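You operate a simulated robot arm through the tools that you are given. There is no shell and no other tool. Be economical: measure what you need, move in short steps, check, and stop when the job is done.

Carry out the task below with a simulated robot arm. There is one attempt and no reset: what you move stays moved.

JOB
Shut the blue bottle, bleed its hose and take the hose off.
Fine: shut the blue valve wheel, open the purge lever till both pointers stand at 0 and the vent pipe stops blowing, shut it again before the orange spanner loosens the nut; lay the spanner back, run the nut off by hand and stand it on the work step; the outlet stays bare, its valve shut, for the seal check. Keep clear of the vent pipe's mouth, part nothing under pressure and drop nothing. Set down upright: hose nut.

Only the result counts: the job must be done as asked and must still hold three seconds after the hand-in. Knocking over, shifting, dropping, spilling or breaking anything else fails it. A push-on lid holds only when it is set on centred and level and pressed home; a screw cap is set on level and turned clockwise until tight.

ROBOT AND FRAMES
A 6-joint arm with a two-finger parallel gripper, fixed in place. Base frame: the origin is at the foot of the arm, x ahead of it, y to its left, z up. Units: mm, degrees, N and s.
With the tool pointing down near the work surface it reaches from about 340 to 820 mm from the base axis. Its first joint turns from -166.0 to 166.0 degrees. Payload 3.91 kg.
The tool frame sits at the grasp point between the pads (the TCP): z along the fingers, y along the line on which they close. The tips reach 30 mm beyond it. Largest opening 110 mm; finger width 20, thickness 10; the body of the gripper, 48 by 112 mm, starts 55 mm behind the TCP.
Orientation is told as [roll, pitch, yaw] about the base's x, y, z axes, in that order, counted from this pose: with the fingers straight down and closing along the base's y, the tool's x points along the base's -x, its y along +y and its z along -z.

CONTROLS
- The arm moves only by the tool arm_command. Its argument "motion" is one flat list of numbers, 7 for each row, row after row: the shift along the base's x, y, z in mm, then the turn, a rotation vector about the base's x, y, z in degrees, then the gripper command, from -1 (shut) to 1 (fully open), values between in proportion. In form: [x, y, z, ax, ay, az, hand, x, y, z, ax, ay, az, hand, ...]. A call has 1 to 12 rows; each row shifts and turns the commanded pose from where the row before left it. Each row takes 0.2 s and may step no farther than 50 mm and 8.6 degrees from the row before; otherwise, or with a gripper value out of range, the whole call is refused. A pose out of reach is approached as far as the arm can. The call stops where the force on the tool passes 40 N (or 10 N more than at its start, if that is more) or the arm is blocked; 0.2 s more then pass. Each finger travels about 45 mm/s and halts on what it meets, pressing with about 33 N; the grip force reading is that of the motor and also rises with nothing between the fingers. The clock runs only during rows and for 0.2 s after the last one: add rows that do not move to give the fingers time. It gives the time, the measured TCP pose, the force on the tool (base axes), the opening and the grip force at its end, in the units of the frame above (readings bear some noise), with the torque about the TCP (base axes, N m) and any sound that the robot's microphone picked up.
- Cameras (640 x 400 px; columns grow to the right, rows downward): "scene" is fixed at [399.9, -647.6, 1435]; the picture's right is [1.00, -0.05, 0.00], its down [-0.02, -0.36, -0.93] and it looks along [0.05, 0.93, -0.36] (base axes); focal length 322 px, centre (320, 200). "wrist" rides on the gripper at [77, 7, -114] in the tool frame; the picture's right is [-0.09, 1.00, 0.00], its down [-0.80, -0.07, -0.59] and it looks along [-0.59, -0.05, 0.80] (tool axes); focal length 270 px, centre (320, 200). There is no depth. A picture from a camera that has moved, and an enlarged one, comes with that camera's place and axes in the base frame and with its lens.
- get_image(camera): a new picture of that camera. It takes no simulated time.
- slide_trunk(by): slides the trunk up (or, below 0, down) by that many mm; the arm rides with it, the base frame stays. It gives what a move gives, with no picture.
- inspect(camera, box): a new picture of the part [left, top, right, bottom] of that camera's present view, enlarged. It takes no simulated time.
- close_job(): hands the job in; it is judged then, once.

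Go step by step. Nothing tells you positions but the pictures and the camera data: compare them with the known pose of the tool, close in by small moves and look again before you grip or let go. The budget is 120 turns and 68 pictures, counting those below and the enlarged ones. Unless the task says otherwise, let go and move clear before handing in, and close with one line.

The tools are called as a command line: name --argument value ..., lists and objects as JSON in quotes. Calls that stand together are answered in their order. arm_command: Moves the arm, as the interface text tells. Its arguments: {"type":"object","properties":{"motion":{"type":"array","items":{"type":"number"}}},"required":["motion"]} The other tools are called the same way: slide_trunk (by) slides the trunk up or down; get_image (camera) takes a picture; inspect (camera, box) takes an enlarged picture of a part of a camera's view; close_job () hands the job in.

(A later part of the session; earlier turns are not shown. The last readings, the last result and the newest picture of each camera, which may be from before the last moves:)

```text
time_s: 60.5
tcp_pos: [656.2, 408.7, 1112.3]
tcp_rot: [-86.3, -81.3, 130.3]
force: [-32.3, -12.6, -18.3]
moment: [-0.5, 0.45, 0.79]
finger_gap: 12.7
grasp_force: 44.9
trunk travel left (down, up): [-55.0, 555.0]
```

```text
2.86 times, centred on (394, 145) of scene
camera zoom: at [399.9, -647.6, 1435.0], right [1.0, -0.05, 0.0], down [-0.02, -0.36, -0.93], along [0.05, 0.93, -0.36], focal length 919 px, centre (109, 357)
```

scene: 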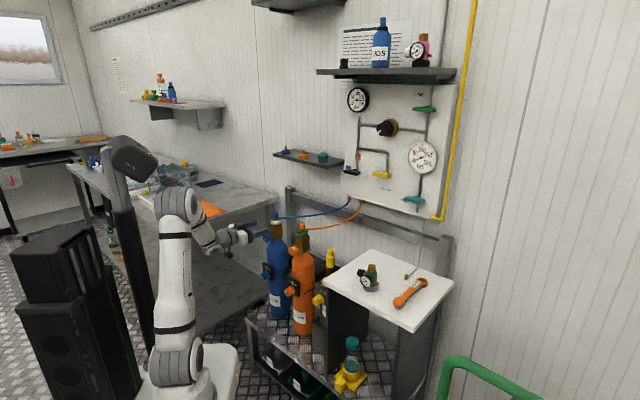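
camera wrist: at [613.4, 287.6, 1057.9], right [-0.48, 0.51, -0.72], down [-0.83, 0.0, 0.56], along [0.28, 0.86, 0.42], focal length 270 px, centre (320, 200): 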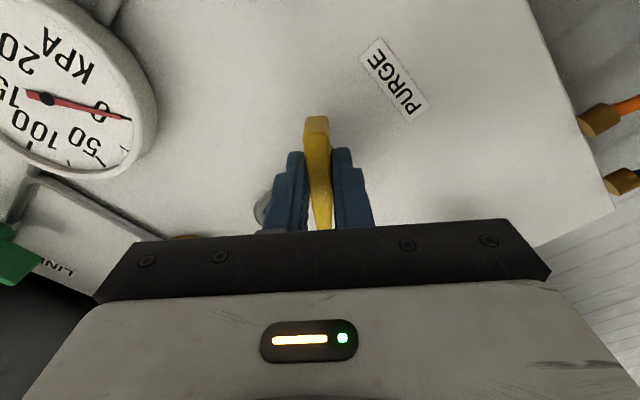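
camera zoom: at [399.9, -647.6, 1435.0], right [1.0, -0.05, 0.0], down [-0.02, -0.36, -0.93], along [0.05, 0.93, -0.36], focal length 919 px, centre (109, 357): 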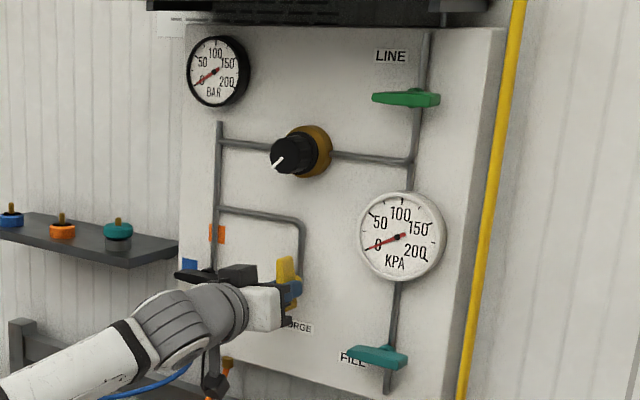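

BAR now looks at 0 and holds. I'll wait a little longer and check the gauge and vent closely.

arm_command --motion '[0, 0, 0, 0, 0, 0, -1, 0, 0, 0, 0, 0, 0, -1, 0, 0, 0, 0, 0, 0, -1, 0, 0, 0, 0, 0, 0, -1, 0, 0, 0, 0, 0, 0, -1, 0, 0, 0, 0, 0, 0, -1, 0, 0, 0, 0, 0, 0, -1, 0, 0, 0, 0, 0, 0, -1, 0, 0, 0, 0, 0, 0, -1, 0, 0, 0, 0, 0, 0, -1, 0, 0, 0, 0, 0, 0, -1, 0, 0, 0, 0, 0, 0, -1]'

inspect --camera "scene" --box '[342, 80, 374, 120]'

inspect --camera "scene" --box '[370, 230, 450, 310]'

```text
time_s: 63.1
tcp_pos: [655.7, 408.3, 1111.8]
tcp_rot: [-86.4, -81.3, 130.3]
force: [-30.0, -11.0, -15.9]
moment: [-0.47, 0.4, 0.82]
finger_gap: 12.9
grasp_force: 44.8
trunk travel left (down, up): [-55.0, 555.0]
```

```text
10.00 times, centred on (358, 100) of scene
camera zoom: at [399.9, -647.6, 1435.0], right [1.0, -0.05, 0.0], down [-0.02, -0.36, -0.93], along [0.05, 0.93, -0.36], focal length 3217 px, centre (-60, 1200)
```

zoom: 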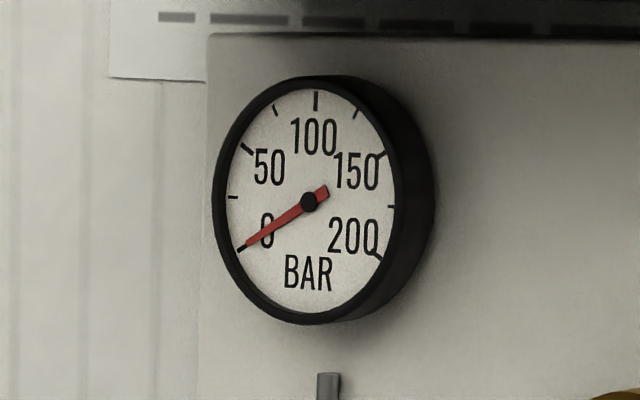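

```text
5.00 times, centred on (410, 270) of scene
camera zoom: at [399.9, -647.6, 1435.0], right [1.0, -0.05, 0.0], down [-0.02, -0.36, -0.93], along [0.05, 0.93, -0.36], focal length 1608 px, centre (-130, -150)
```

zoom: 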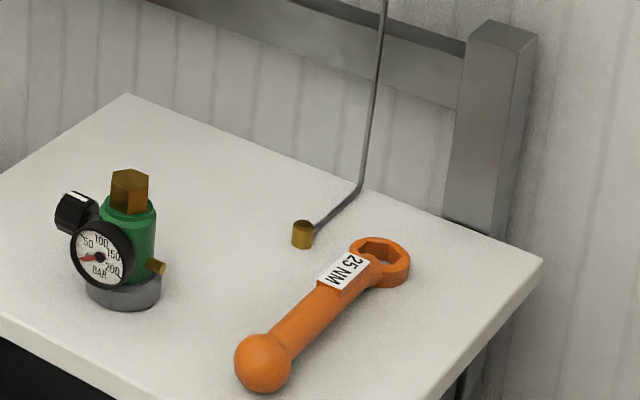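

Both pointers are at 0 and the vent is quiet. I'll turn the purge lever back to shut.

arm_command --motion '[0, 0, 0, -4.5, -4.5, 0, -1, 0, 0, 0, -4.5, -4.5, 0, -1, 0, 0, 0, -4.5, -4.5, 0, -1, 0, 0, 0, -4.5, -4.5, 0, -1, 0, 0, 0, -4.5, -4.5, 0, -1, 0, 0, 0, -4.5, -4.5, 0, -1, 0, 0, 0, -4.5, -4.5, 0, -1]'

```text
time_s: 64.7
tcp_pos: [657.0, 406.9, 1113.0]
tcp_rot: [-90.7, -36.8, 134.1]
force: [-13.5, -10.1, -1.6]
moment: [-0.12, 0.09, 1.01]
finger_gap: 12.9
grasp_force: 45.4
trunk travel left (down, up): [-55.0, 555.0]
```

arm_command --motion '[0, 0, 0, -4.5, -4.5, 0, -1, 0, 0, 0, -4.5, -4.5, 0, -1, 0, 0, 0, -4.5, -4.5, 0, -1, 0, 0, 0, -4.5, -4.5, 0, -1, 0, 0, 0, -4.5, -4.5, 0, -1, 0, 0, 0, -4.5, -4.5, 0, -1, 0, 0, 0, -2, -2, 0, -1]'

get_image --camera "wrist"

```text
time_s: 66.3
tcp_pos: [658.4, 405.8, 1114.0]
tcp_rot: [-91.4, 4.1, 134.0]
force: [15.5, 6.2, 32.7]
moment: [1.49, 0.13, -0.56]
finger_gap: 13.7
grasp_force: 45.1
trunk travel left (down, up): [-55.0, 555.0]
```

```text
32 pictures are left
camera wrist: at [629.9, 271.0, 1110.0], right [0.01, 0.03, -1.0], down [-0.99, 0.16, 0.0], along [0.16, 0.99, 0.03], focal length 270 px, centre (320, 200)
```

wrist: 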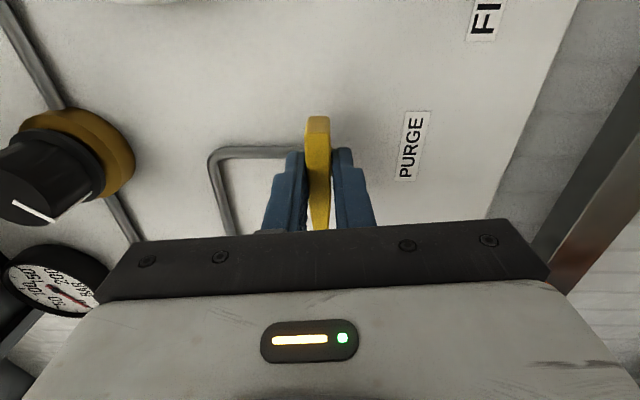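

The lever is against its shut stop. I'll release, back away and roll the tool upright, ready to go down for the spanner.

arm_command --motion '[0, 0, 0, 0, 0, 0, 0, 0, 0, 0, 0, 0, 0, 0, 0, 0, 0, 0, 0, 0, 0, -20, -20, 0, 0, 0, 0, 0, -25, -25, 0, 0, 0, 0, 0, -25, -25, 0, 6, 6, 0, 0, -25, -25, 0, 6, 6, 0, 0, -20, -15, 0, 6, 6, 0, 0, -20, -15, 0, 6, 6, 0, 0, 0, 0, 0, 6, 6, 0, 0, 0, 0, 0, 6, 6, 0, 0]'

arm_command --motion '[0, 0, 0, 6, 6, 0, 0, 0, 0, 0, 6, 6, 0, 0, 0, 0, 0, 6, 6, 0, 0, 0, 0, 0, 6, 6, 0, 0, 0, 0, 0, 6, 6, 0, 0]'

inspect --camera "scene" --box '[340, 140, 452, 210]'

```text
time_s: 66.8
tcp_pos: [661.9, 410.3, 1102.4]
tcp_rot: [-90.2, 4.2, 134.4]
force: [0.5, -0.3, -0.3]
moment: [0.04, -0.07, -0.01]
finger_gap: 55.0
grasp_force: 0.1
trunk travel left (down, up): [-55.0, 555.0]
stopped in row 2: the force on the tool passed its limit at 53 N (the readings are from after the stop); the commanded pose is now the measured one
```

```text
time_s: 68.0
tcp_pos: [659.1, 409.3, 1105.4]
tcp_rot: [-89.8, -38.3, 134.3]
force: [-0.7, 0.6, 0.4]
moment: [-0.01, -0.01, 0.02]
finger_gap: 54.9
grasp_force: 0.1
trunk travel left (down, up): [-55.0, 555.0]
```

```text
5.71 times, centred on (396, 175) of scene
camera zoom: at [399.9, -647.6, 1435.0], right [1.0, -0.05, 0.0], down [-0.02, -0.36, -0.93], along [0.05, 0.93, -0.36], focal length 1838 px, centre (-114, 343)
```

zoom: 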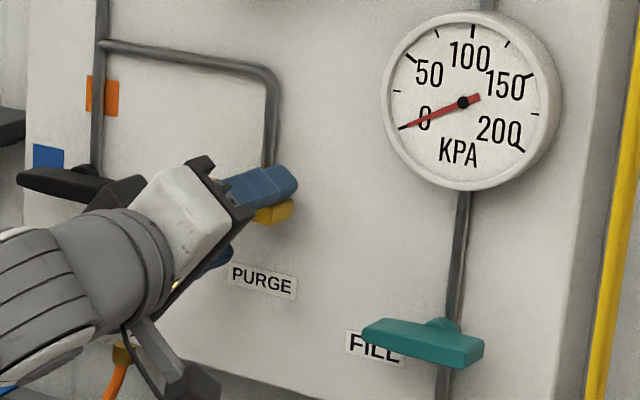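

The release load stopped that call early, but nothing was touched by the roll. Now I'll retreat straight and finish rolling.

arm_command --motion '[-25, -25, 0, 0, 0, 0, 0, -25, -25, 0, 0, 0, 0, 0, -25, -25, 0, 0, 0, 0, 0, -25, -20, 0, 6, 6, 0, 0, -20, -10, 0, 6, 6, 0, 0, -20, -10, 0, 6, 6, 0, 0, 0, 0, 0, 6, 6, 0, 0, 0, 0, 0, 6, 6, 0, 0]'

inspect --camera "scene" --box '[330, 75, 458, 215]'

```text
time_s: 69.8
tcp_pos: [520.1, 294.0, 1104.1]
tcp_rot: [-86.8, -80.7, 131.5]
force: [0.6, 0.5, 0.2]
moment: [0.02, -0.02, 0.02]
finger_gap: 55.0
grasp_force: 0.1
trunk travel left (down, up): [-55.0, 555.0]
```

```text
2.86 times, centred on (394, 145) of scene
camera zoom: at [399.9, -647.6, 1435.0], right [1.0, -0.05, 0.0], down [-0.02, -0.36, -0.93], along [0.05, 0.93, -0.36], focal length 919 px, centre (109, 357)
```

zoom: 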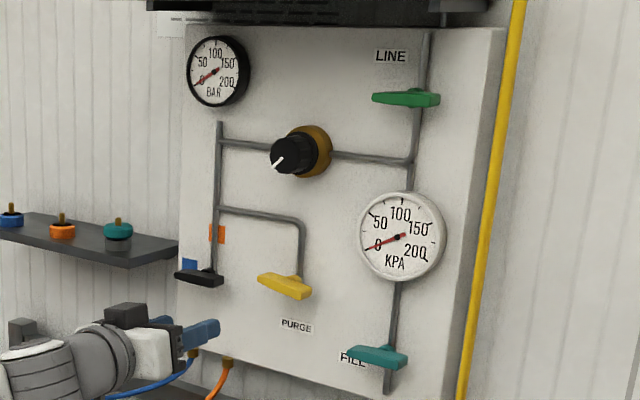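

Purge lever is shut and both gauges are at 0. I'll pitch the tool down over the step, raising the trunk as I go.

arm_command --motion '[0, 0, 0, 6, 6, 0, 0, 0, 0, -20, -6, 6, 0, 0, 0, 0, -20, -6, 6, 0, 0, 0, 0, -20, -6, 6, 0, 0, 0, 0, -20, -6, 6, 0, 0, 0, 0, -20, -6, 6, 0, 0]'

slide_trunk --by 150

arm_command --motion '[0, 0, -20, -6, 6, 0, 0, 0, 0, -20, -6, 6, 0, 0, 0, 0, -20, -6, 6, 0, 0, 0, 0, -20, -6, 6, 0, 0, 0, 0, -20, -6, 6, 0, 0, 0, 0, -20, -5, 5, 0, 0]'

```text
time_s: 71.2
tcp_pos: [523.3, 288.3, 1003.6]
tcp_rot: [-0.6, -47.1, 46.3]
force: [0.0, 0.2, 0.2]
moment: [0.03, 0.01, -0.03]
finger_gap: 55.3
grasp_force: 0.0
out of reach, approached as far as the arm can: row 6
trunk travel left (down, up): [-55.0, 555.0]
```

```text
time_s: 72.9
tcp_pos: [522.8, 289.3, 1152.2]
tcp_rot: [-0.6, -47.3, 46.3]
force: [-0.2, 0.2, 0.1]
moment: [0.02, 0.02, -0.02]
finger_gap: 54.9
grasp_force: 0.0
trunk travel left (down, up): [-205.0, 405.0]
```

```text
time_s: 74.3
tcp_pos: [548.7, 219.9, 1021.2]
tcp_rot: [15.3, -5.2, 44.9]
force: [0.0, 0.2, 1.0]
moment: [0.03, 0.0, 0.0]
finger_gap: 55.1
grasp_force: 0.0
out of reach, approached as far as the arm can: row 1, 2, 3, 4, 5, 6
trunk travel left (down, up): [-205.0, 405.0]
```

I'll raise the trunk another 150 so the tool can point down, then straighten it.

slide_trunk --by 170

get_image --camera "wrist"

```text
time_s: 76.2
tcp_pos: [549.6, 219.2, 1191.3]
tcp_rot: [15.3, -5.1, 44.9]
force: [0.5, 0.3, -0.4]
moment: [0.01, 0.0, 0.03]
finger_gap: 54.9
grasp_force: 0.0
trunk travel left (down, up): [-375.0, 235.0]
```

```text
29 pictures are left
camera wrist: at [504.9, 141.6, 1295.9], right [-0.63, 0.73, 0.27], down [0.69, 0.37, 0.63], along [0.36, 0.58, -0.73], focal length 270 px, centre (320, 200)
```

wrist: 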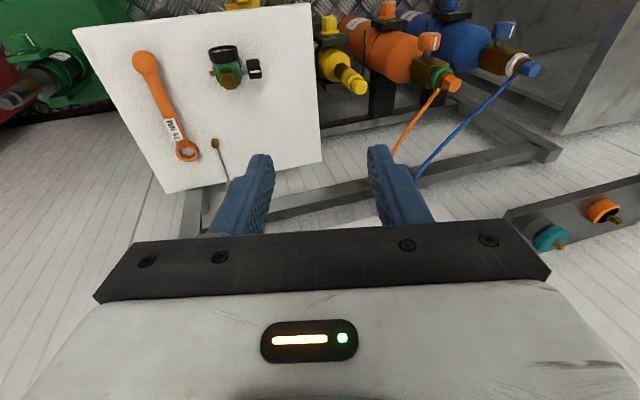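

Spanner confirmed: ball near (672, 114), ring near (778, 220), lying along the 45° line. I'll straighten the tool and move above its handle.

arm_command --motion '[25, -10, -35, -7.1, -3.5, 0, 0, 25, -10, -35, -7.1, -3.5, 0, 0, 25, -10, -35, 0, 0, 0, 0, 25, -10, -35, 0, 0, 0, 0, 28, -10, -35, 0, 0, 0, 0, 30, -10, -35, 0, 0, 0, 0]'

get_image --camera "wrist"

```text
time_s: 77.7
tcp_pos: [707.8, 162.9, 984.3]
tcp_rot: [14.2, -7.8, 44.5]
force: [1.1, 0.2, -0.5]
moment: [-0.01, 0.02, 0.02]
finger_gap: 55.3
grasp_force: 0.2
out of reach, approached as far as the arm can: row 1, 2
trunk travel left (down, up): [-375.0, 235.0]
```

```text
28 pictures are left
camera wrist: at [658.4, 83.0, 1085.3], right [-0.64, 0.73, 0.25], down [0.66, 0.35, 0.66], along [0.39, 0.59, -0.71], focal length 270 px, centre (320, 200)
```

wrist: 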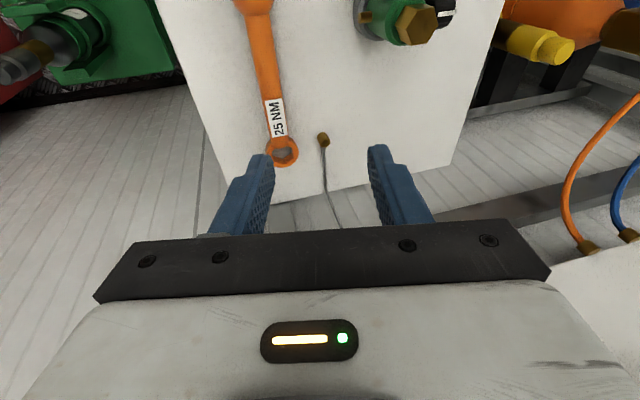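

The tool stays 15° off vertical because the wrist has ended up in a flipped configuration against a joint limit. I'll move to a clear spot and unflip it on purpose.

arm_command --motion '[-36, 6, 25, 0, 0, 0, 0, -36, 6, 25, 0, 0, 0, 0, -36, 6, 25, 0, 0, 0, 0, -36, 6, 25, 0, 0, 0, 0, -36, 6, 25, 0, 0, 0, 0, -36, 6, 25, 0, 0, 0, 0]'

get_image --camera "scene"

```text
time_s: 79.0
tcp_pos: [491.1, 198.0, 1134.5]
tcp_rot: [14.2, -7.8, 44.4]
force: [-0.1, 0.4, 0.3]
moment: [-0.01, -0.01, 0.01]
finger_gap: 55.2
grasp_force: 0.0
trunk travel left (down, up): [-375.0, 235.0]
```

```text
27 pictures are left
```

scene: 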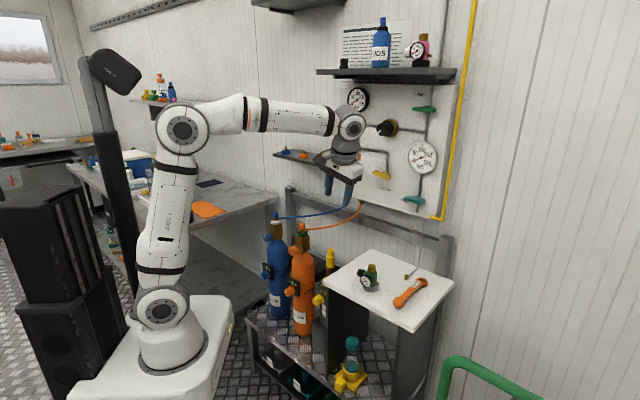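

The wrist is spherical, with its centre about 200 mm behind the TCP. I'll sweep the tool up in one plane through the forearm line and beyond, so that joint 5 changes sign.

arm_command --motion '[0, 0, 0, 1.65, -7.93, -2.24, 0, 0, 0, 0, 1.65, -7.93, -2.24, 0, 0, 0, 0, 1.65, -7.93, -2.24, 0, 0, 0, 0, 1.65, -7.93, -2.24, 0, 0, 0, 0, 1.65, -7.93, -2.24, 0, 0, 0, 0, 1.65, -7.93, -2.24, 0, 0, 0, 0, 1.65, -7.93, -2.24, 0, 0, 0, 0, 1.65, -7.93, -2.24, 0, 0, 0, 0, 1.65, -7.93, -2.24, 0, 0, 0, 0, 1.65, -7.93, -2.24, 0, 0, 0, 0, 1.65, -7.93, -2.24, 0, 0, 0, 0, 1.65, -7.93, -2.24, 0]'

get_image --camera "scene"

```text
time_s: 81.7
tcp_pos: [502.2, 171.5, 1123.1]
tcp_rot: [-118.1, -69.8, 126.4]
force: [-0.1, 0.2, 1.1]
moment: [-0.01, 0.01, 0.0]
finger_gap: 54.9
grasp_force: 0.1
out of reach, approached as far as the arm can: row 2, 3, 4, 5, 6, 7
trunk travel left (down, up): [-375.0, 235.0]
```

```text
26 pictures are left
```

scene: 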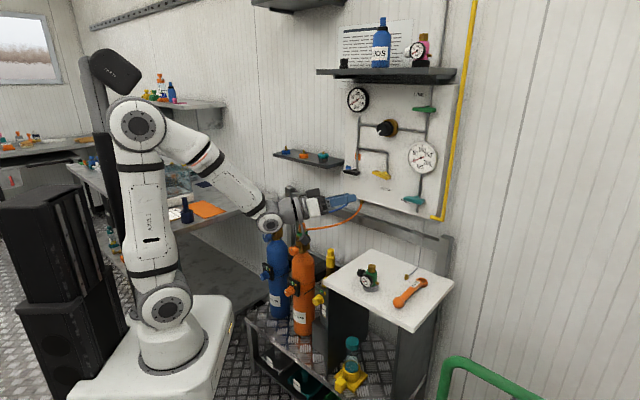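

The sweep went through and the tool is now bent up from the forearm. Next I'll swing it around the forearm, from up to right to down.

arm_command --motion '[0, 0, 0, 6.05, 2.69, -5.12, 0, 0, 0, 0, 6.05, 2.69, -5.12, 0, 0, 0, 0, 6.05, 2.69, -5.12, 0, 0, 0, 0, 6.05, 2.69, -5.12, 0, 0, 0, 0, 6.05, 2.69, -5.12, 0, 0, 0, 0, 6.05, 2.69, -5.12, 0, 0, 0, 0, 6.05, 2.69, -5.12, 0, 0, 0, 0, 6.05, 2.69, -5.12, 0, 0, 0, 0, 6.05, 2.69, -5.12, 0, 0, 0, 0, 6.05, 2.69, -5.12, 0]'

```text
time_s: 83.8
tcp_pos: [501.0, 170.6, 1123.6]
tcp_rot: [40.8, -45.4, -86.8]
force: [0.7, -0.2, -0.3]
moment: [0.01, 0.04, 0.0]
finger_gap: 54.9
grasp_force: 0.0
trunk travel left (down, up): [-375.0, 235.0]
```

Now it's on the normal branch with the tool pointing right and down. I'll bring it straight down and start yawing back.

arm_command --motion '[0, 0, 0, 4.9, 6.7, 0, 0, 0, 0, 0, 4.9, 6.7, 0, 0, 0, 0, 0, 4.9, 6.7, 0, 0, 0, 0, 0, 4.9, 6.7, 0, 0, 0, 0, 0, 4.9, 6.7, 0, 0, 0, 0, 0, 4.9, 6.7, 0, 0, 0, 0, 0, 4.9, 6.7, 0, 0, 0, 0, 0, 0, 0, 8.4, 0, 0, 0, 0, 0, 0, 8.4, 0, 0, 0, 0, 0, 0, 8.4, 0, 0, 0, 0, 0, 0, 8.4, 0]'

arm_command --motion '[0, 0, 0, 0, 0, 8.4, 0, 0, 0, 0, 0, 0, 8.4, 0, 20, 0, 0, 0, 0, 8.4, 0, 25, 0, 0, 0, 0, 8.4, 0, 25, 0, 0, 0, 0, 8.4, 0, 25, 0, 0, 0, 0, 8.4, 0, 25, 0, 0, 0, 0, 8.4, 0, 25, 0, 0, 0, 0, 8.4, 0, 25, 0, 0, 0, 0, 8.4, 0]'

```text
time_s: 86.2
tcp_pos: [501.7, 170.7, 1124.5]
tcp_rot: [-0.2, 0.1, -35.1]
force: [-0.1, 0.3, -0.3]
moment: [-0.03, -0.01, 0.0]
finger_gap: 55.3
grasp_force: 0.0
trunk travel left (down, up): [-375.0, 235.0]
```

```text
time_s: 88.2
tcp_pos: [671.5, 171.6, 1122.8]
tcp_rot: [-0.2, 0.1, 40.3]
force: [0.1, 0.7, -0.2]
moment: [-0.01, -0.02, -0.03]
finger_gap: 54.8
grasp_force: 0.1
trunk travel left (down, up): [-375.0, 235.0]
```

The tool is level and unstuck. I'll finish the yaw, go over the spanner handle and look.

arm_command --motion '[15, -3, -40, 0, 0, 4.7, 0, 15, -4, -40, 0, 0, 0, 0, 16, -4, -40, 0, 0, 0, 0, 0, 0, -40, 0, 0, 0, 0, 0, 0, -40, 0, 0, 0, 0]'

get_image --camera "wrist"

```text
time_s: 89.5
tcp_pos: [718.0, 160.2, 924.6]
tcp_rot: [0.0, 0.1, 44.9]
force: [0.4, 0.0, 0.2]
moment: [0.01, -0.04, 0.02]
finger_gap: 55.1
grasp_force: 0.0
trunk travel left (down, up): [-375.0, 235.0]
```

```text
25 pictures are left
camera wrist: at [659.5, 110.7, 1038.5], right [-0.64, 0.77, 0.0], down [0.62, 0.52, 0.59], along [0.46, 0.38, -0.8], focal length 270 px, centre (320, 200)
```

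wrist: 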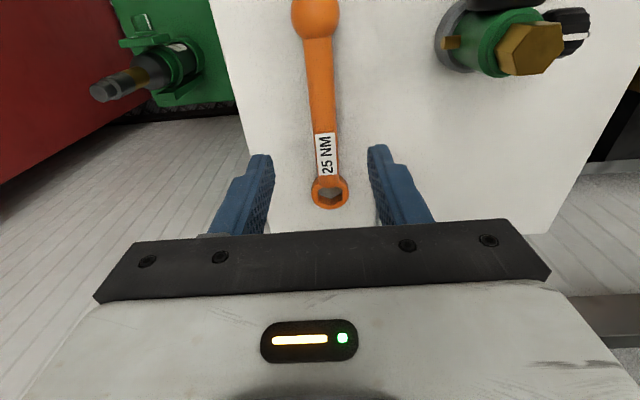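

The handle lies right under the TCP. I'll descend to about 10 mm above the step surface and check.

arm_command --motion '[0, 0, -40, 0, 0, 0, 0, 0, 0, -40, 0, 0, 0, 0, 0, 0, -8, 0, 0, 0, 0, 0, 0, 0, 0, 0, 0, 0]'

inspect --camera "scene" --box '[370, 230, 450, 310]'

```text
time_s: 90.5
tcp_pos: [718.2, 160.6, 835.9]
tcp_rot: [-0.1, 0.1, 44.9]
force: [-0.4, 0.3, 0.3]
moment: [-0.02, -0.02, 0.01]
finger_gap: 54.9
grasp_force: 0.1
trunk travel left (down, up): [-375.0, 235.0]
```

```text
5.00 times, centred on (410, 270) of scene
camera zoom: at [399.9, -647.6, 1435.0], right [1.0, -0.05, 0.0], down [-0.02, -0.36, -0.93], along [0.05, 0.93, -0.36], focal length 1608 px, centre (-130, -150)
```

zoom: 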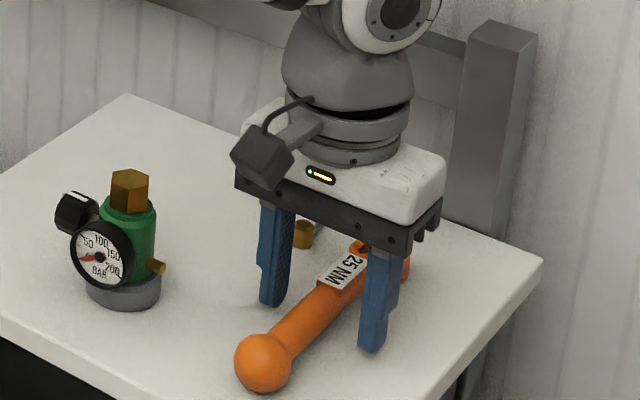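

The fingers straddle the handle near the surface. I'll feel down in 2 mm steps for the step top.

arm_command --motion '[0, 0, -2, 0, 0, 0, 0, 0, 0, -2, 0, 0, 0, 0, 0, 0, -2, 0, 0, 0, 0, 0, 0, -2, 0, 0, 0, 0]'

```text
time_s: 91.5
tcp_pos: [717.0, 161.8, 829.9]
tcp_rot: [-0.2, -0.1, 44.9]
force: [-0.5, -0.9, 13.4]
moment: [0.2, 0.4, 0.04]
finger_gap: 54.9
grasp_force: 0.1
trunk travel left (down, up): [-375.0, 235.0]
```

Contact puts the step top at z≈800. I'll rise 3 mm and close on the handle.

arm_command --motion '[0, 0, 4, 0, 0, 0, 0, 0, 0, 0, 0, 0, 0, -1, 0, 0, 0, 0, 0, 0, -1, 0, 0, 0, 0, 0, 0, -1, 0, 0, 0, 0, 0, 0, -1]'

arm_command --motion '[0, 0, 15, 0, 0, 0, -1, 0, 0, 25, 0, 0, 0, -1, 0, 0, 40, 0, 0, 0, -1]'

get_image --camera "wrist"

```text
time_s: 92.7
tcp_pos: [718.6, 159.9, 831.7]
tcp_rot: [-0.2, 0.1, 44.8]
force: [-0.2, 0.8, -0.1]
moment: [0.02, 0.0, 0.02]
finger_gap: 19.8
grasp_force: 33.0
trunk travel left (down, up): [-375.0, 235.0]
```

```text
time_s: 93.5
tcp_pos: [718.7, 160.5, 913.0]
tcp_rot: [-0.2, 0.2, 44.8]
force: [-0.2, -0.8, -1.6]
moment: [0.02, -0.03, 0.0]
finger_gap: 19.6
grasp_force: 32.9
trunk travel left (down, up): [-375.0, 235.0]
```

```text
23 pictures are left
camera wrist: at [659.5, 110.7, 1026.9], right [-0.64, 0.77, 0.0], down [0.62, 0.52, 0.59], along [0.46, 0.38, -0.8], focal length 270 px, centre (320, 200)
```

wrist: 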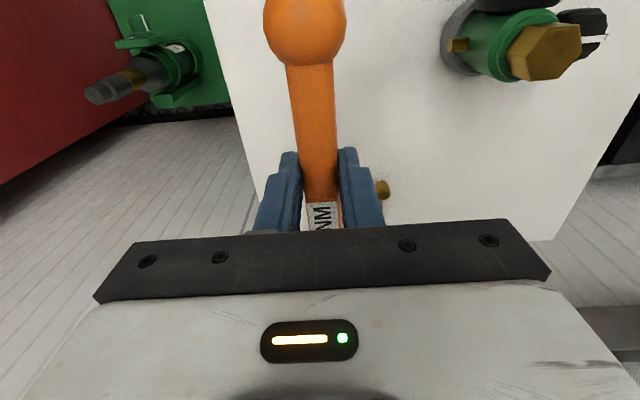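

The spanner is held level, with its ring about 88 mm outward of the grip. I'll lift it and carry it on an inner path to above the blue nut.

arm_command --motion '[0, 0, 45, 0, 0, 0, -1, 0, 0, 45, 0, 0, 0, -1, -36, 29, 0, 0, 0, 0, -1, -36, 29, 0, 0, 0, 0, -1, -36, 29, 0, 0, 0, 0, -1, -36, 29, 0, 0, 0, 0, -1, -36, 29, 0, 0, 0, 0, -1, -36, 29, 0, 0, 0, 0, -1, -36, 29, 0, 0, 0, 0, -1]'

arm_command --motion '[-36, 29, 0, 0, 0, 0, -1, -36, 29, 0, 0, 0, 0, -1, -36, 29, 0, 0, 0, 0, -1, -36, 29, 0, 0, 0, 0, -1, -36, 29, 0, 0, 0, 0, -1, -36, 29, 0, 0, 0, 0, -1, -40, 32, -28, 0, 0, 0, -1]'

inspect --camera "scene" --box '[220, 180, 332, 250]'

get_image --camera "wrist"

```text
time_s: 95.5
tcp_pos: [464.8, 364.2, 1000.2]
tcp_rot: [-0.1, 0.0, 44.8]
force: [0.6, 0.0, -0.8]
moment: [0.0, -0.01, 0.02]
finger_gap: 19.7
grasp_force: 33.3
trunk travel left (down, up): [-375.0, 235.0]
```

```text
refused: row 7 steps farther than a row can; nothing moved
```

```text
5.71 times, centred on (276, 215) of scene
camera zoom: at [399.9, -647.6, 1435.0], right [1.0, -0.05, 0.0], down [-0.02, -0.36, -0.93], along [0.05, 0.93, -0.36], focal length 1838 px, centre (571, 114)
```

zoom: 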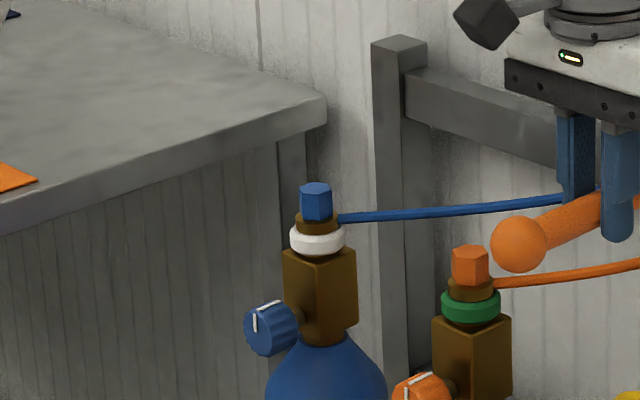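

```text
21 pictures are left
camera wrist: at [405.9, 315.2, 1114.8], right [-0.64, 0.77, 0.0], down [0.62, 0.52, 0.59], along [0.46, 0.38, -0.8], focal length 270 px, centre (320, 200)
```

wrist: 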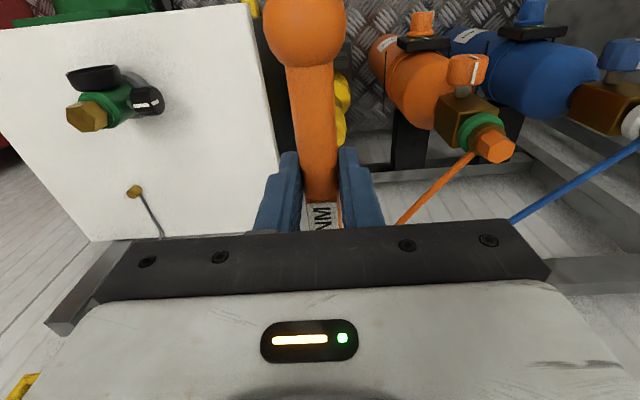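

One row was too long, so nothing moved. I'll go part way, to where the wrist camera sees the nut from above, and zoom in on its hex.

arm_command --motion '[-34, 27, 0, 0, 0, 0, -1, -34, 27, 0, 0, 0, 0, -1, -34, 27, 0, 0, 0, 0, -1, -33, 27, 0, 0, 0, 0, -1]'

inspect --camera "wrist" --box '[432, 140, 528, 200]'

```text
time_s: 96.5
tcp_pos: [330.3, 473.3, 1002.2]
tcp_rot: [0.0, 0.0, 45.0]
force: [-0.3, 1.0, -0.8]
moment: [-0.02, -0.04, -0.06]
finger_gap: 19.9
grasp_force: 32.6
trunk travel left (down, up): [-375.0, 235.0]
```

```text
6.67 times, centred on (480, 170) of wrist
camera zoom: at [271.4, 423.0, 1116.7], right [-0.64, 0.77, 0.0], down [0.62, 0.52, 0.59], along [0.46, 0.38, -0.8], focal length 1802 px, centre (-747, 400)
```

zoom: 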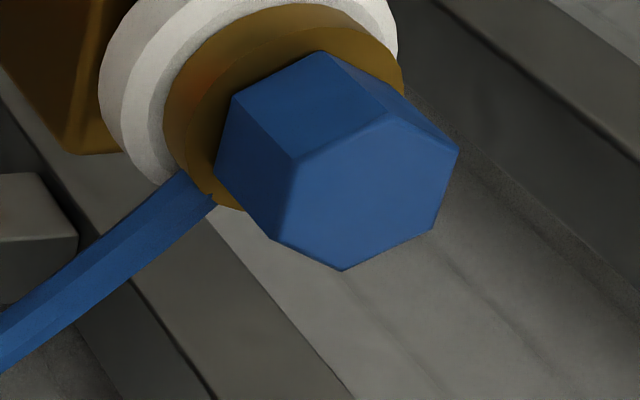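

The nut's top face centre is at (270, 634) with a hex vertex along the 45° line. I'll bring the spanner ring above it with the handle on that line, then check from the scene camera.

arm_command --motion '[-30.7, 24.4, 0, 0, 0, 0, -1, -30.7, 24.4, 0, 0, 0, 0, -1, -30.7, 24.4, 0, 0, 0, 0, -1, -30.7, 24.5, 0, 0, 0, 0, -1, 0, 0, -35, 0, 0, 0, -1, 0, 0, -35, 0, 0, 0, -1]'

inspect --camera "scene" --box '[244, 195, 308, 235]'

```text
time_s: 97.8
tcp_pos: [207.8, 570.3, 932.2]
tcp_rot: [-0.1, -0.1, 44.9]
force: [-0.5, -0.5, -0.6]
moment: [-0.01, -0.04, 0.01]
finger_gap: 19.8
grasp_force: 32.9
trunk travel left (down, up): [-375.0, 235.0]
```

```text
10.00 times, centred on (276, 215) of scene
camera zoom: at [399.9, -647.6, 1435.0], right [1.0, -0.05, 0.0], down [-0.02, -0.36, -0.93], along [0.05, 0.93, -0.36], focal length 3217 px, centre (760, 50)
```

zoom: 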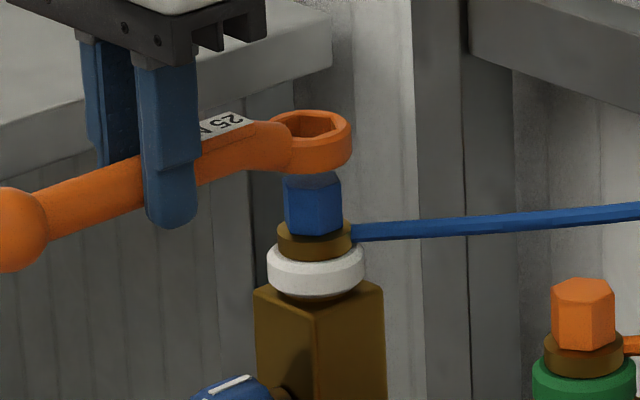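

The ring sits squarely over the nut. I'll lower it in small steps and feel for the fit.

arm_command --motion '[0.3, 0.5, -8, 0, 0, 0, -1, 0, 0, -4, 0, 0, 0, -1, 0, 0, -4, 0, 0, 0, -1, 0, 0, -4, 0, 0, 0, -1]'

```text
time_s: 98.8
tcp_pos: [207.8, 571.0, 912.1]
tcp_rot: [-0.1, 0.0, 44.9]
force: [0.0, 0.5, -0.8]
moment: [0.0, -0.05, -0.03]
finger_gap: 20.1
grasp_force: 33.1
trunk travel left (down, up): [-375.0, 235.0]
```

arm_command --motion '[0, 0, -4, 0, 0, 0, -1, 0, 0, -3, 0, 0, 0, -1, 0, 0, -3, 0, 0, 0, -1]'

inspect --camera "scene" --box '[244, 195, 308, 235]'

```text
time_s: 99.7
tcp_pos: [207.9, 569.6, 902.6]
tcp_rot: [-0.1, 0.1, 44.9]
force: [0.3, 0.1, -0.8]
moment: [0.04, -0.02, 0.0]
finger_gap: 19.9
grasp_force: 33.7
trunk travel left (down, up): [-375.0, 235.0]
```

```text
10.00 times, centred on (276, 215) of scene
camera zoom: at [399.9, -647.6, 1435.0], right [1.0, -0.05, 0.0], down [-0.02, -0.36, -0.93], along [0.05, 0.93, -0.36], focal length 3217 px, centre (760, 50)
```

zoom: 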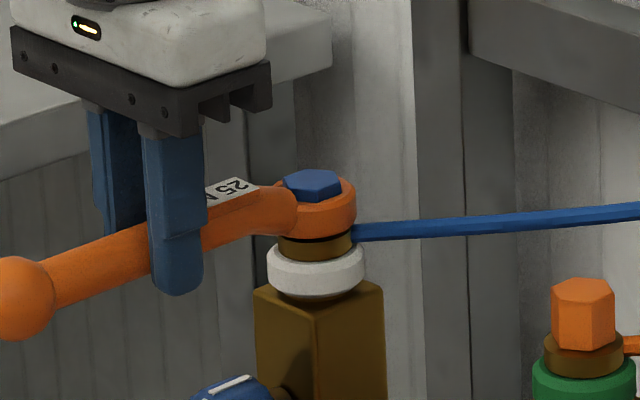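

The ring is seated over the hex. I'll turn counter-clockwise, moving the grip on an arc about the nut.

arm_command --motion '[3.4, -3.2, 0, 0, 0, 3, -1, 3.5, -3, 0, 0, 0, 3, -1, 3.7, -2.8, 0, 0, 0, 3, -1]'

```text
time_s: 100.5
tcp_pos: [218.6, 561.3, 901.6]
tcp_rot: [-0.1, 0.1, 54.1]
force: [-0.4, 0.9, -1.2]
moment: [-0.08, -0.02, -0.07]
finger_gap: 19.7
grasp_force: 33.1
trunk travel left (down, up): [-375.0, 235.0]
```

There's almost no resistance yet. I'll turn further and then check whether the nut follows.

arm_command --motion '[7.7, -5.2, 0, 0, 0, 6, -1, 8.2, -4.4, 0, 0, 0, 6, -1, 8.6, -3.5, 0, 0, 0, 6, -1, 8.9, -2.5, 0, 0, 0, 6, -1]'

inspect --camera "scene" --box '[244, 195, 308, 235]'

```text
time_s: 101.5
tcp_pos: [251.9, 546.4, 902.2]
tcp_rot: [-0.1, 0.0, 78.1]
force: [-2.7, 12.4, -1.7]
moment: [0.25, 0.0, 0.38]
finger_gap: 19.8
grasp_force: 33.0
trunk travel left (down, up): [-375.0, 235.0]
```

```text
10.00 times, centred on (276, 215) of scene
camera zoom: at [399.9, -647.6, 1435.0], right [1.0, -0.05, 0.0], down [-0.02, -0.36, -0.93], along [0.05, 0.93, -0.36], focal length 3217 px, centre (760, 50)
```

zoom: 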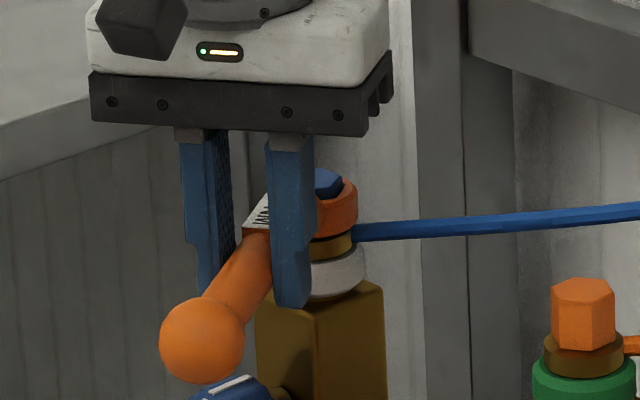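

It has turned 33° with light force. I'll turn another 24° to be sure the nut is broken loose.

arm_command --motion '[9.1, -0.4, 0, 0, 0, 6, -1, 9.3, -0.2, 0, 0, 0, 6, -1, 9.3, 0.5, 0, 0, 0, 6, -1, 9.1, 1.4, 0, 0, 0, 6, -1]'

```text
time_s: 102.5
tcp_pos: [288.1, 546.0, 901.7]
tcp_rot: [-0.1, 0.0, 102.2]
force: [-6.9, 2.4, -1.1]
moment: [0.08, 0.09, 0.44]
finger_gap: 20.2
grasp_force: 33.7
trunk travel left (down, up): [-375.0, 235.0]
```

Resistance is steady and small. I'll add 12° more, then lift the ring straight off.

arm_command --motion '[9, 2, 0, 0, 0, 6, -1, 8.6, 3.2, 0, 0, 0, 6, -1, 0, 0, 0, 0, 0, 0, -1]'

```text
time_s: 103.2
tcp_pos: [305.0, 552.6, 902.1]
tcp_rot: [-0.2, 0.1, 114.0]
force: [-11.3, 8.5, -1.8]
moment: [0.14, 0.17, 0.55]
finger_gap: 20.4
grasp_force: 33.6
trunk travel left (down, up): [-375.0, 235.0]
```

I'll lift the spanner off the nut and carry it back toward the step, well above the hoses.

arm_command --motion '[0, 0, 10, 0, 0, 0, -1, 0, 0, 15, 0, 0, 0, -1, 0, 0, 40, 0, 0, 0, -1, 0, 0, 45, 0, 0, 0, -1, 0, 0, 45, 0, 0, 0, -1]'

arm_command --motion '[34.5, -32.7, 0, 0, 0, -5.76, -1, 34.5, -32.7, 0, 0, 0, -5.76, -1, 34.5, -32.7, 0, 0, 0, -5.76, -1, 34.5, -32.7, 0, 0, 0, -5.76, -1, 34.5, -32.7, 0, 0, 0, -5.76, -1, 34.5, -32.7, 0, 0, 0, -5.76, -1, 34.5, -32.7, 0, 0, 0, -5.76, -1, 34.5, -32.7, 0, 0, 0, -5.76, -1, 34.5, -32.7, 0, 0, 0, -5.76, -1, 34.5, -32.7, 0, 0, 0, -5.76, -1, 34.5, -32.7, 0, 0, 0, -5.76, -1, 34.1, -32.9, 0, 0, 0, -5.84, -1]'

arm_command --motion '[0, 0, -45, 0, 0, 0, -1, 0, 0, -45, 0, 0, 0, -1, 0, 0, -45, 0, 0, 0, -1, 0, 0, -45, 0, 0, 0, -1, 0, 0, -25, 0, 0, 0, -1]'

inspect --camera "scene" --box '[370, 230, 450, 310]'

```text
time_s: 104.5
tcp_pos: [307.2, 551.0, 1057.4]
tcp_rot: [-0.2, 0.1, 113.9]
force: [-0.9, -0.2, -1.7]
moment: [0.01, 0.01, 0.01]
finger_gap: 19.5
grasp_force: 33.0
trunk travel left (down, up): [-375.0, 235.0]
```

```text
time_s: 107.0
tcp_pos: [720.8, 158.7, 1055.3]
tcp_rot: [-0.2, 0.1, 44.7]
force: [-0.9, -0.3, -0.7]
moment: [0.02, -0.03, -0.01]
finger_gap: 20.1
grasp_force: 32.8
trunk travel left (down, up): [-375.0, 235.0]
```

```text
time_s: 108.2
tcp_pos: [720.2, 159.9, 851.0]
tcp_rot: [-0.1, 0.0, 44.7]
force: [0.7, 0.6, -2.4]
moment: [0.04, 0.0, -0.03]
finger_gap: 20.0
grasp_force: 33.2
trunk travel left (down, up): [-375.0, 235.0]
```

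```text
5.00 times, centred on (410, 270) of scene
camera zoom: at [399.9, -647.6, 1435.0], right [1.0, -0.05, 0.0], down [-0.02, -0.36, -0.93], along [0.05, 0.93, -0.36], focal length 1608 px, centre (-130, -150)
```

zoom: 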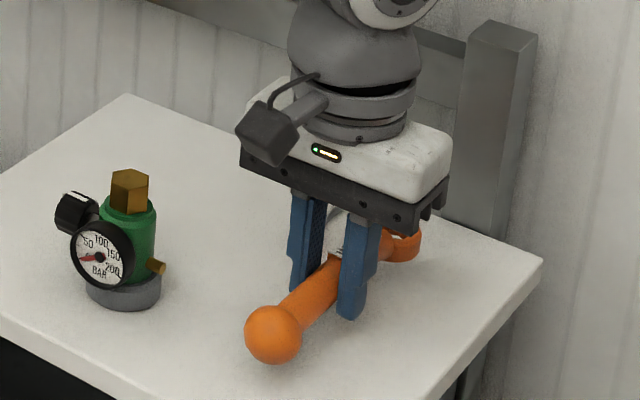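

The spanner is back over its place. I'll lower it to the surface gently and open.

arm_command --motion '[-1.3, 0.2, -8, 0, 0, 0, -1, 0, 0, -6, 0, 0, 0, -1, 0, 0, -2.5, 0, 0, 0, -1, 0, 0, -2, 0, 0, 0, -1, 0, 0, 0, 0, 0, 0, -1]'

```text
time_s: 109.5
tcp_pos: [719.1, 160.2, 832.5]
tcp_rot: [-0.1, 0.2, 44.7]
force: [-0.5, -0.2, -0.9]
moment: [0.0, -0.06, 0.04]
finger_gap: 20.1
grasp_force: 32.5
trunk travel left (down, up): [-375.0, 235.0]
```

arm_command --motion '[0, 0, -0.7, 0, 0, 0, -1, 0, 0, -0.7, 0, 0, 0, -1, 0, 0, 0, 0, 0, 0, -1]'

```text
time_s: 110.2
tcp_pos: [719.2, 158.6, 831.1]
tcp_rot: [0.0, 0.2, 44.7]
force: [-0.4, 0.0, -0.7]
moment: [0.02, -0.03, -0.03]
finger_gap: 19.7
grasp_force: 33.1
trunk travel left (down, up): [-375.0, 235.0]
```

arm_command --motion '[0, 0, -0.7, 0, 0, 0, -1, 0, 0, -0.6, 0, 0, 0, -1, 0, 0, 0, 0, 0, 0, -1]'

```text
time_s: 111.0
tcp_pos: [718.8, 159.5, 831.2]
tcp_rot: [-0.2, 0.0, 44.6]
force: [0.9, -0.8, 3.6]
moment: [-0.11, 0.06, -0.04]
finger_gap: 19.8
grasp_force: 32.8
trunk travel left (down, up): [-375.0, 235.0]
```

Contact is made at 3.6 N, so the spanner is on the step. I'll open and rise clear.

arm_command --motion '[0, 0, 0, 0, 0, 0, 0, 0, 0, 0, 0, 0, 0, 0, 0, 0, 0, 0, 0, 0, 0, 0, 0, 30, 0, 0, 0, 0, 0, 0, 45, 0, 0, 0, 0, 0, 0, 45, 0, 0, 0, 0, 0, 0, 45, 0, 0, 0, 0]'

arm_command --motion '[-34, 29, 0, 0, 0, 0, 0, -34, 29, 0, 0, 0, 0, 0, -34, 29, 0, 0, 0, 0, 0, -34, 29, 0, 0, 0, 0, 0, -34, 29, 0, 0, 0, 0, 0, -34, 29, 0, 0, 0, 0, 0, -34, 29, 0, 0, 0, 0, 0, -34, 29, 0, 0, 0, 0, 0, -34, 29, 0, 0, 0, 0, 0, -34, 29, 0, 0, 0, 0, 0, -34, 29, 0, 0, 0, 0, 0]'

get_image --camera "wrist"

inspect --camera "scene" --box '[336, 230, 464, 310]'

```text
time_s: 112.7
tcp_pos: [719.0, 157.3, 996.5]
tcp_rot: [-0.1, 0.2, 44.7]
force: [0.2, -0.4, -0.1]
moment: [-0.01, -0.01, 0.04]
finger_gap: 55.0
grasp_force: 0.1
trunk travel left (down, up): [-375.0, 235.0]
```

```text
time_s: 115.0
tcp_pos: [344.3, 479.9, 996.9]
tcp_rot: [0.0, 0.0, 44.7]
force: [-0.1, -0.4, 0.3]
moment: [0.04, -0.01, 0.0]
finger_gap: 55.0
grasp_force: 0.0
trunk travel left (down, up): [-375.0, 235.0]
```

```text
15 pictures are left
camera wrist: at [285.0, 429.2, 1110.7], right [-0.64, 0.77, 0.0], down [0.62, 0.51, 0.59], along [0.46, 0.38, -0.8], focal length 270 px, centre (320, 200)
```

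wrist: 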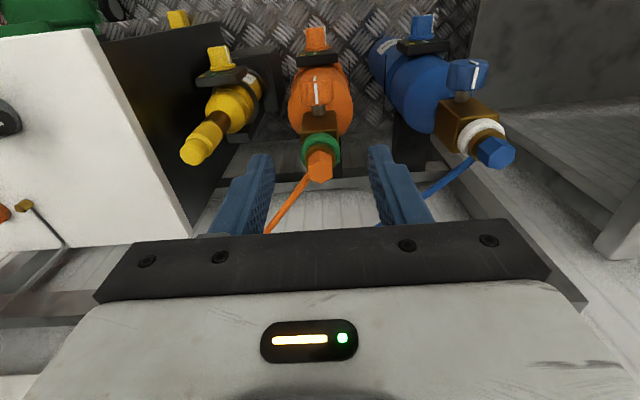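

```text
5.00 times, centred on (400, 270) of scene
camera zoom: at [399.9, -647.6, 1435.0], right [1.0, -0.05, 0.0], down [-0.02, -0.36, -0.93], along [0.05, 0.93, -0.36], focal length 1608 px, centre (-80, -150)
```

zoom: 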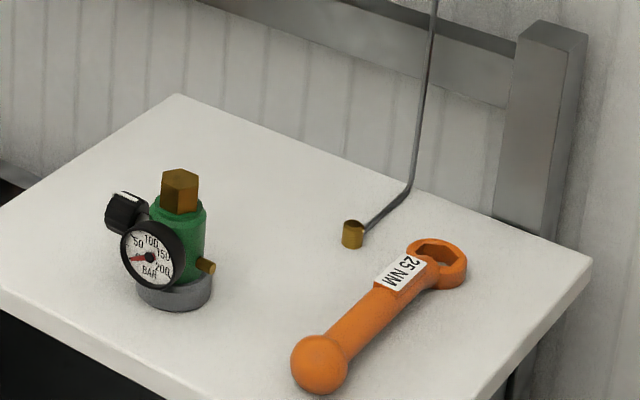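

The spanner is back in place. Next I'll go over the blue nut with the tool yawed back, for a long counter-clockwise stroke.

arm_command --motion '[-8.3, 17.1, 0, 0, 0, -8.3, 0, -8.3, 17.1, 0, 0, 0, -8.3, 0, -8.3, 17.1, 0, 0, 0, -8.3, 0, -8.3, 17.1, 0, 0, 0, -8.3, 0, -8.3, 17.1, 0, 0, 0, -8.3, 0, -8.3, 17.1, 0, 0, 0, -8.3, 0, -8.3, 17.1, 0, 0, 0, -8.3, 0, -8.3, 17.1, 0, 0, 0, -8.3, 0, -8, 17.1, 0, 0, 0, -8.3, 0, 0, 0, -30, 0, 0, 0, -0.2, 0, 0, -30, 0, 0, 0, -0.2]'

get_image --camera "wrist"

```text
time_s: 117.5
tcp_pos: [271.2, 633.3, 934.6]
tcp_rot: [-0.1, 0.1, -30.0]
force: [-0.3, -0.6, 0.1]
moment: [-0.02, -0.01, -0.02]
finger_gap: 44.0
grasp_force: 0.0
trunk travel left (down, up): [-375.0, 235.0]
```

```text
13 pictures are left
camera wrist: at [208.1, 677.3, 1049.9], right [0.57, 0.82, 0.0], down [0.66, -0.46, 0.59], along [0.48, -0.34, -0.8], focal length 270 px, centre (320, 200)
```

wrist: 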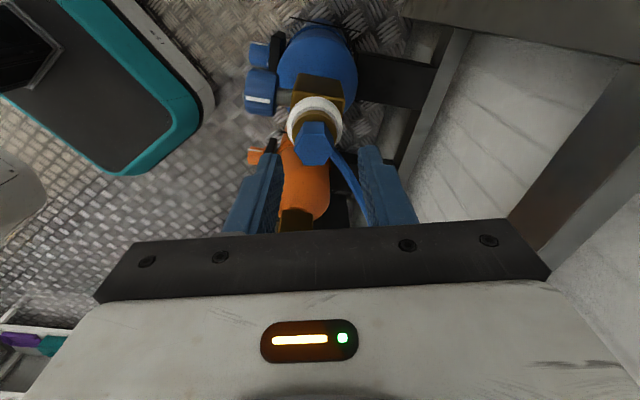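

The nut sits between the fingers. I'll descend to its hex and close.

arm_command --motion '[-1, -1, -20, 0, 0, 0, -0.2, 0, 0, -15, 0, 0, 0, -0.2, 0, 0, -4, 0, 0, 0, -0.2, 0, 0, 0, 0, 0, 0, -1, 0, 0, 0, 0, 0, 0, -1, 0, 0, 0, 0, 0, 0, -1]'

```text
time_s: 118.8
tcp_pos: [269.7, 629.3, 896.0]
tcp_rot: [-0.3, -0.1, -30.0]
force: [-8.9, -16.8, -4.0]
moment: [-0.11, 0.12, 0.02]
finger_gap: 25.3
grasp_force: 32.8
trunk travel left (down, up): [-375.0, 235.0]
```

The grip pulled the tool about 3 mm sideways, so I'll recentre and start the counter-clockwise turn.

arm_command --motion '[-1.5, -2.6, 0, 0, 0, 0, -1, 0, 0, 0, 0, 0, 8, -1, 0, 0, 0, 0, 0, 8, -1, 0, 0, 0, 0, 0, 8, -1]'

```text
time_s: 119.8
tcp_pos: [269.5, 628.9, 896.3]
tcp_rot: [-0.1, -0.1, -5.9]
force: [0.8, 1.8, -4.8]
moment: [0.15, 0.0, -0.02]
finger_gap: 25.7
grasp_force: 32.6
trunk travel left (down, up): [-375.0, 235.0]
```

arm_command --motion '[0, 0, 0, 0, 0, 8.4, -1, 0, 0, 0, 0, 0, 8.4, -1, 0, 0, 0, 0, 0, 8.4, -1, 0, 0, 0, 0, 0, 8.4, -1, 0, 0, 0, 0, 0, 8.4, -1, 0, 0, 0, 0, 0, 8.4, -1, 0, 0, 0, 0, 0, 8.4, -1, 0, 0, 0, 0, 0, 8.4, -1, 0, 0, 0, 0, 0, 8.4, -1, 0, 0, 0, 0, 0, 8.4, -1, 0, 0, 0, 0, 0, 8.4, -1, 0, 0, 0, 0, 0, 8.4, -1]'

```text
time_s: 122.5
tcp_pos: [268.7, 629.2, 898.1]
tcp_rot: [-0.3, -0.1, 95.0]
force: [6.2, 9.5, 13.2]
moment: [0.13, 0.05, 0.0]
finger_gap: 25.4
grasp_force: 32.9
trunk travel left (down, up): [-375.0, 235.0]
```

The nut pushes up as it turns, so it's unscrewing. I'll follow it upward and use the rest of the yaw range.

arm_command --motion '[0, 0, 1, 0, 0, 8.4, -1, 0, 0, 0.6, 0, 0, 8.4, -1, 0, 0, 0.2, 0, 0, 8.4, -1, 0, 0, 0.2, 0, 0, 8.4, -1, 0, 0, 0.2, 0, 0, 8.4, -1, 0, 0, 0.2, 0, 0, 8.4, -1]'

```text
time_s: 123.8
tcp_pos: [269.4, 629.2, 897.1]
tcp_rot: [0.1, 0.1, 145.4]
force: [8.0, 9.1, 1.9]
moment: [0.23, -0.15, -0.01]
finger_gap: 25.4
grasp_force: 32.8
trunk travel left (down, up): [-375.0, 235.0]
```

I'll release, rise clear, wind back 175° and re-grip.

arm_command --motion '[0, 0, 0, 0, 0, 0, -0.2, 0, 0, 0, 0, 0, 0, -0.2, 0, 0, 25, 0, 0, 0, -0.2, 0, 0, 0, 0, 0, -8.4, -0.2, 0, 0, 0, 0, 0, -8.4, -0.2, 0, 0, 0, 0, 0, -8.4, -0.2, 0, 0, 0, 0, 0, -8.4, -0.2, 0, 0, 0, 0, 0, -8.4, -0.2, 0, 0, 0, 0, 0, -8.4, -0.2, 0, 0, 0, 0, 0, -8.4, -0.2, 0, 0, 0, 0, 0, -8.4, -0.2, 0, 0, 0, 0, 0, -8.4, -0.2]'

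arm_command --motion '[0, 0, 0, 0, 0, -8.4, -0.2, 0, 0, 0, 0, 0, -8.4, -0.2, 0, 0, 0, 0, 0, -8.4, -0.2, 0, 0, 0, 0, 0, -8.4, -0.2, 0, 0, 0, 0, 0, -8.4, -0.2, 0, 0, 0, 0, 0, -8.4, -0.2, 0, 0, 0, 0, 0, -8.4, -0.2, 0, 0, 0, 0, 0, -8.4, -0.2, 0, 0, 0, 0, 0, -8.4, -0.2, 0, 0, 0, 0, 0, -8.4, -0.2, 0, 0, 0, 0, 0, -8.4, -0.2, 0, 0, 0, 0, 0, -8.4, -0.2]'

inspect --camera "scene" --box '[244, 195, 308, 235]'

```text
time_s: 126.5
tcp_pos: [268.1, 627.8, 923.7]
tcp_rot: [-0.1, 0.1, 69.5]
force: [-0.4, -0.2, -0.6]
moment: [0.02, 0.03, 0.0]
finger_gap: 43.9
grasp_force: 0.0
trunk travel left (down, up): [-375.0, 235.0]
```

```text
time_s: 129.1
tcp_pos: [267.2, 629.0, 923.4]
tcp_rot: [-0.2, 0.2, -31.2]
force: [0.9, 0.0, 0.1]
moment: [0.05, -0.01, 0.02]
finger_gap: 43.9
grasp_force: 0.1
trunk travel left (down, up): [-375.0, 235.0]
```

```text
10.00 times, centred on (276, 215) of scene
camera zoom: at [399.9, -647.6, 1435.0], right [1.0, -0.05, 0.0], down [-0.02, -0.36, -0.93], along [0.05, 0.93, -0.36], focal length 3217 px, centre (760, 50)
```

zoom: 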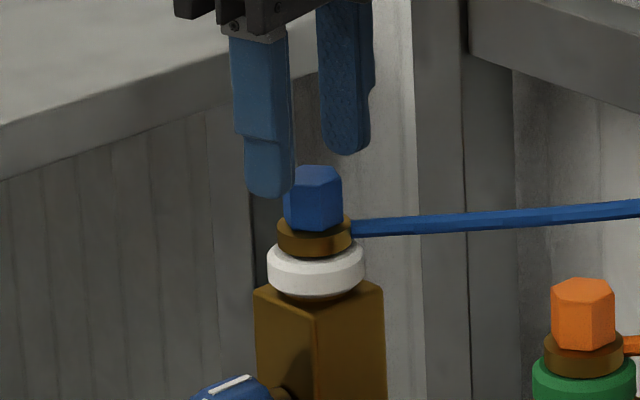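

The nut has risen about 2 mm. I'll re-grip and do another long stroke, rising with it.

arm_command --motion '[1.5, 1, -15, 0, 0, 0, -0.2, 0, 0, -9, 0, 0, 0, -0.2, 0, 0, 0, 0, 0, 0, -1, 0, 0, 0, 0, 0, 0, -1, 0, 0, 0, 0, 0, 8.4, -1, 0, 0, 0, 0, 0, 8.4, -1, 0, 0, 0.1, 0, 0, 8.4, -1, 0, 0, 0.1, 0, 0, 8.4, -1, 0, 0, 0.1, 0, 0, 8.4, -1, 0, 0, 0.1, 0, 0, 8.4, -1, 0, 0, 0.1, 0, 0, 8.4, -1]'

arm_command --motion '[0, 0, 0.1, 0, 0, 8.4, -1, 0, 0, 0.1, 0, 0, 8.4, -1, 0, 0, 0.1, 0, 0, 8.4, -1, 0, 0, 0.1, 0, 0, 8.4, -1, 0, 0, 0.1, 0, 0, 8.4, -1, 0, 0, 0.1, 0, 0, 8.4, -1, 0, 0, 0.1, 0, 0, 8.4, -1, 0, 0, 0.1, 0, 0, 8.4, -1, 0, 0, 0.1, 0, 0, 8.4, -1, 0, 0, 0.1, 0, 0, 8.4, -1, 0, 0, 0.1, 0, 0, 8.4, -1, 0, 0, 0.1, 0, 0, 8.4, -1]'

```text
time_s: 131.4
tcp_pos: [268.9, 629.7, 899.6]
tcp_rot: [0.0, 0.0, 27.9]
force: [-4.3, -4.1, -2.7]
moment: [0.0, 0.19, 0.0]
finger_gap: 25.1
grasp_force: 33.2
trunk travel left (down, up): [-375.0, 235.0]
```

```text
time_s: 134.1
tcp_pos: [268.2, 631.1, 900.7]
tcp_rot: [-0.2, 0.1, 128.5]
force: [-14.2, -5.6, -10.2]
moment: [-0.05, 0.44, -0.02]
finger_gap: 25.1
grasp_force: 32.4
trunk travel left (down, up): [-375.0, 235.0]
```

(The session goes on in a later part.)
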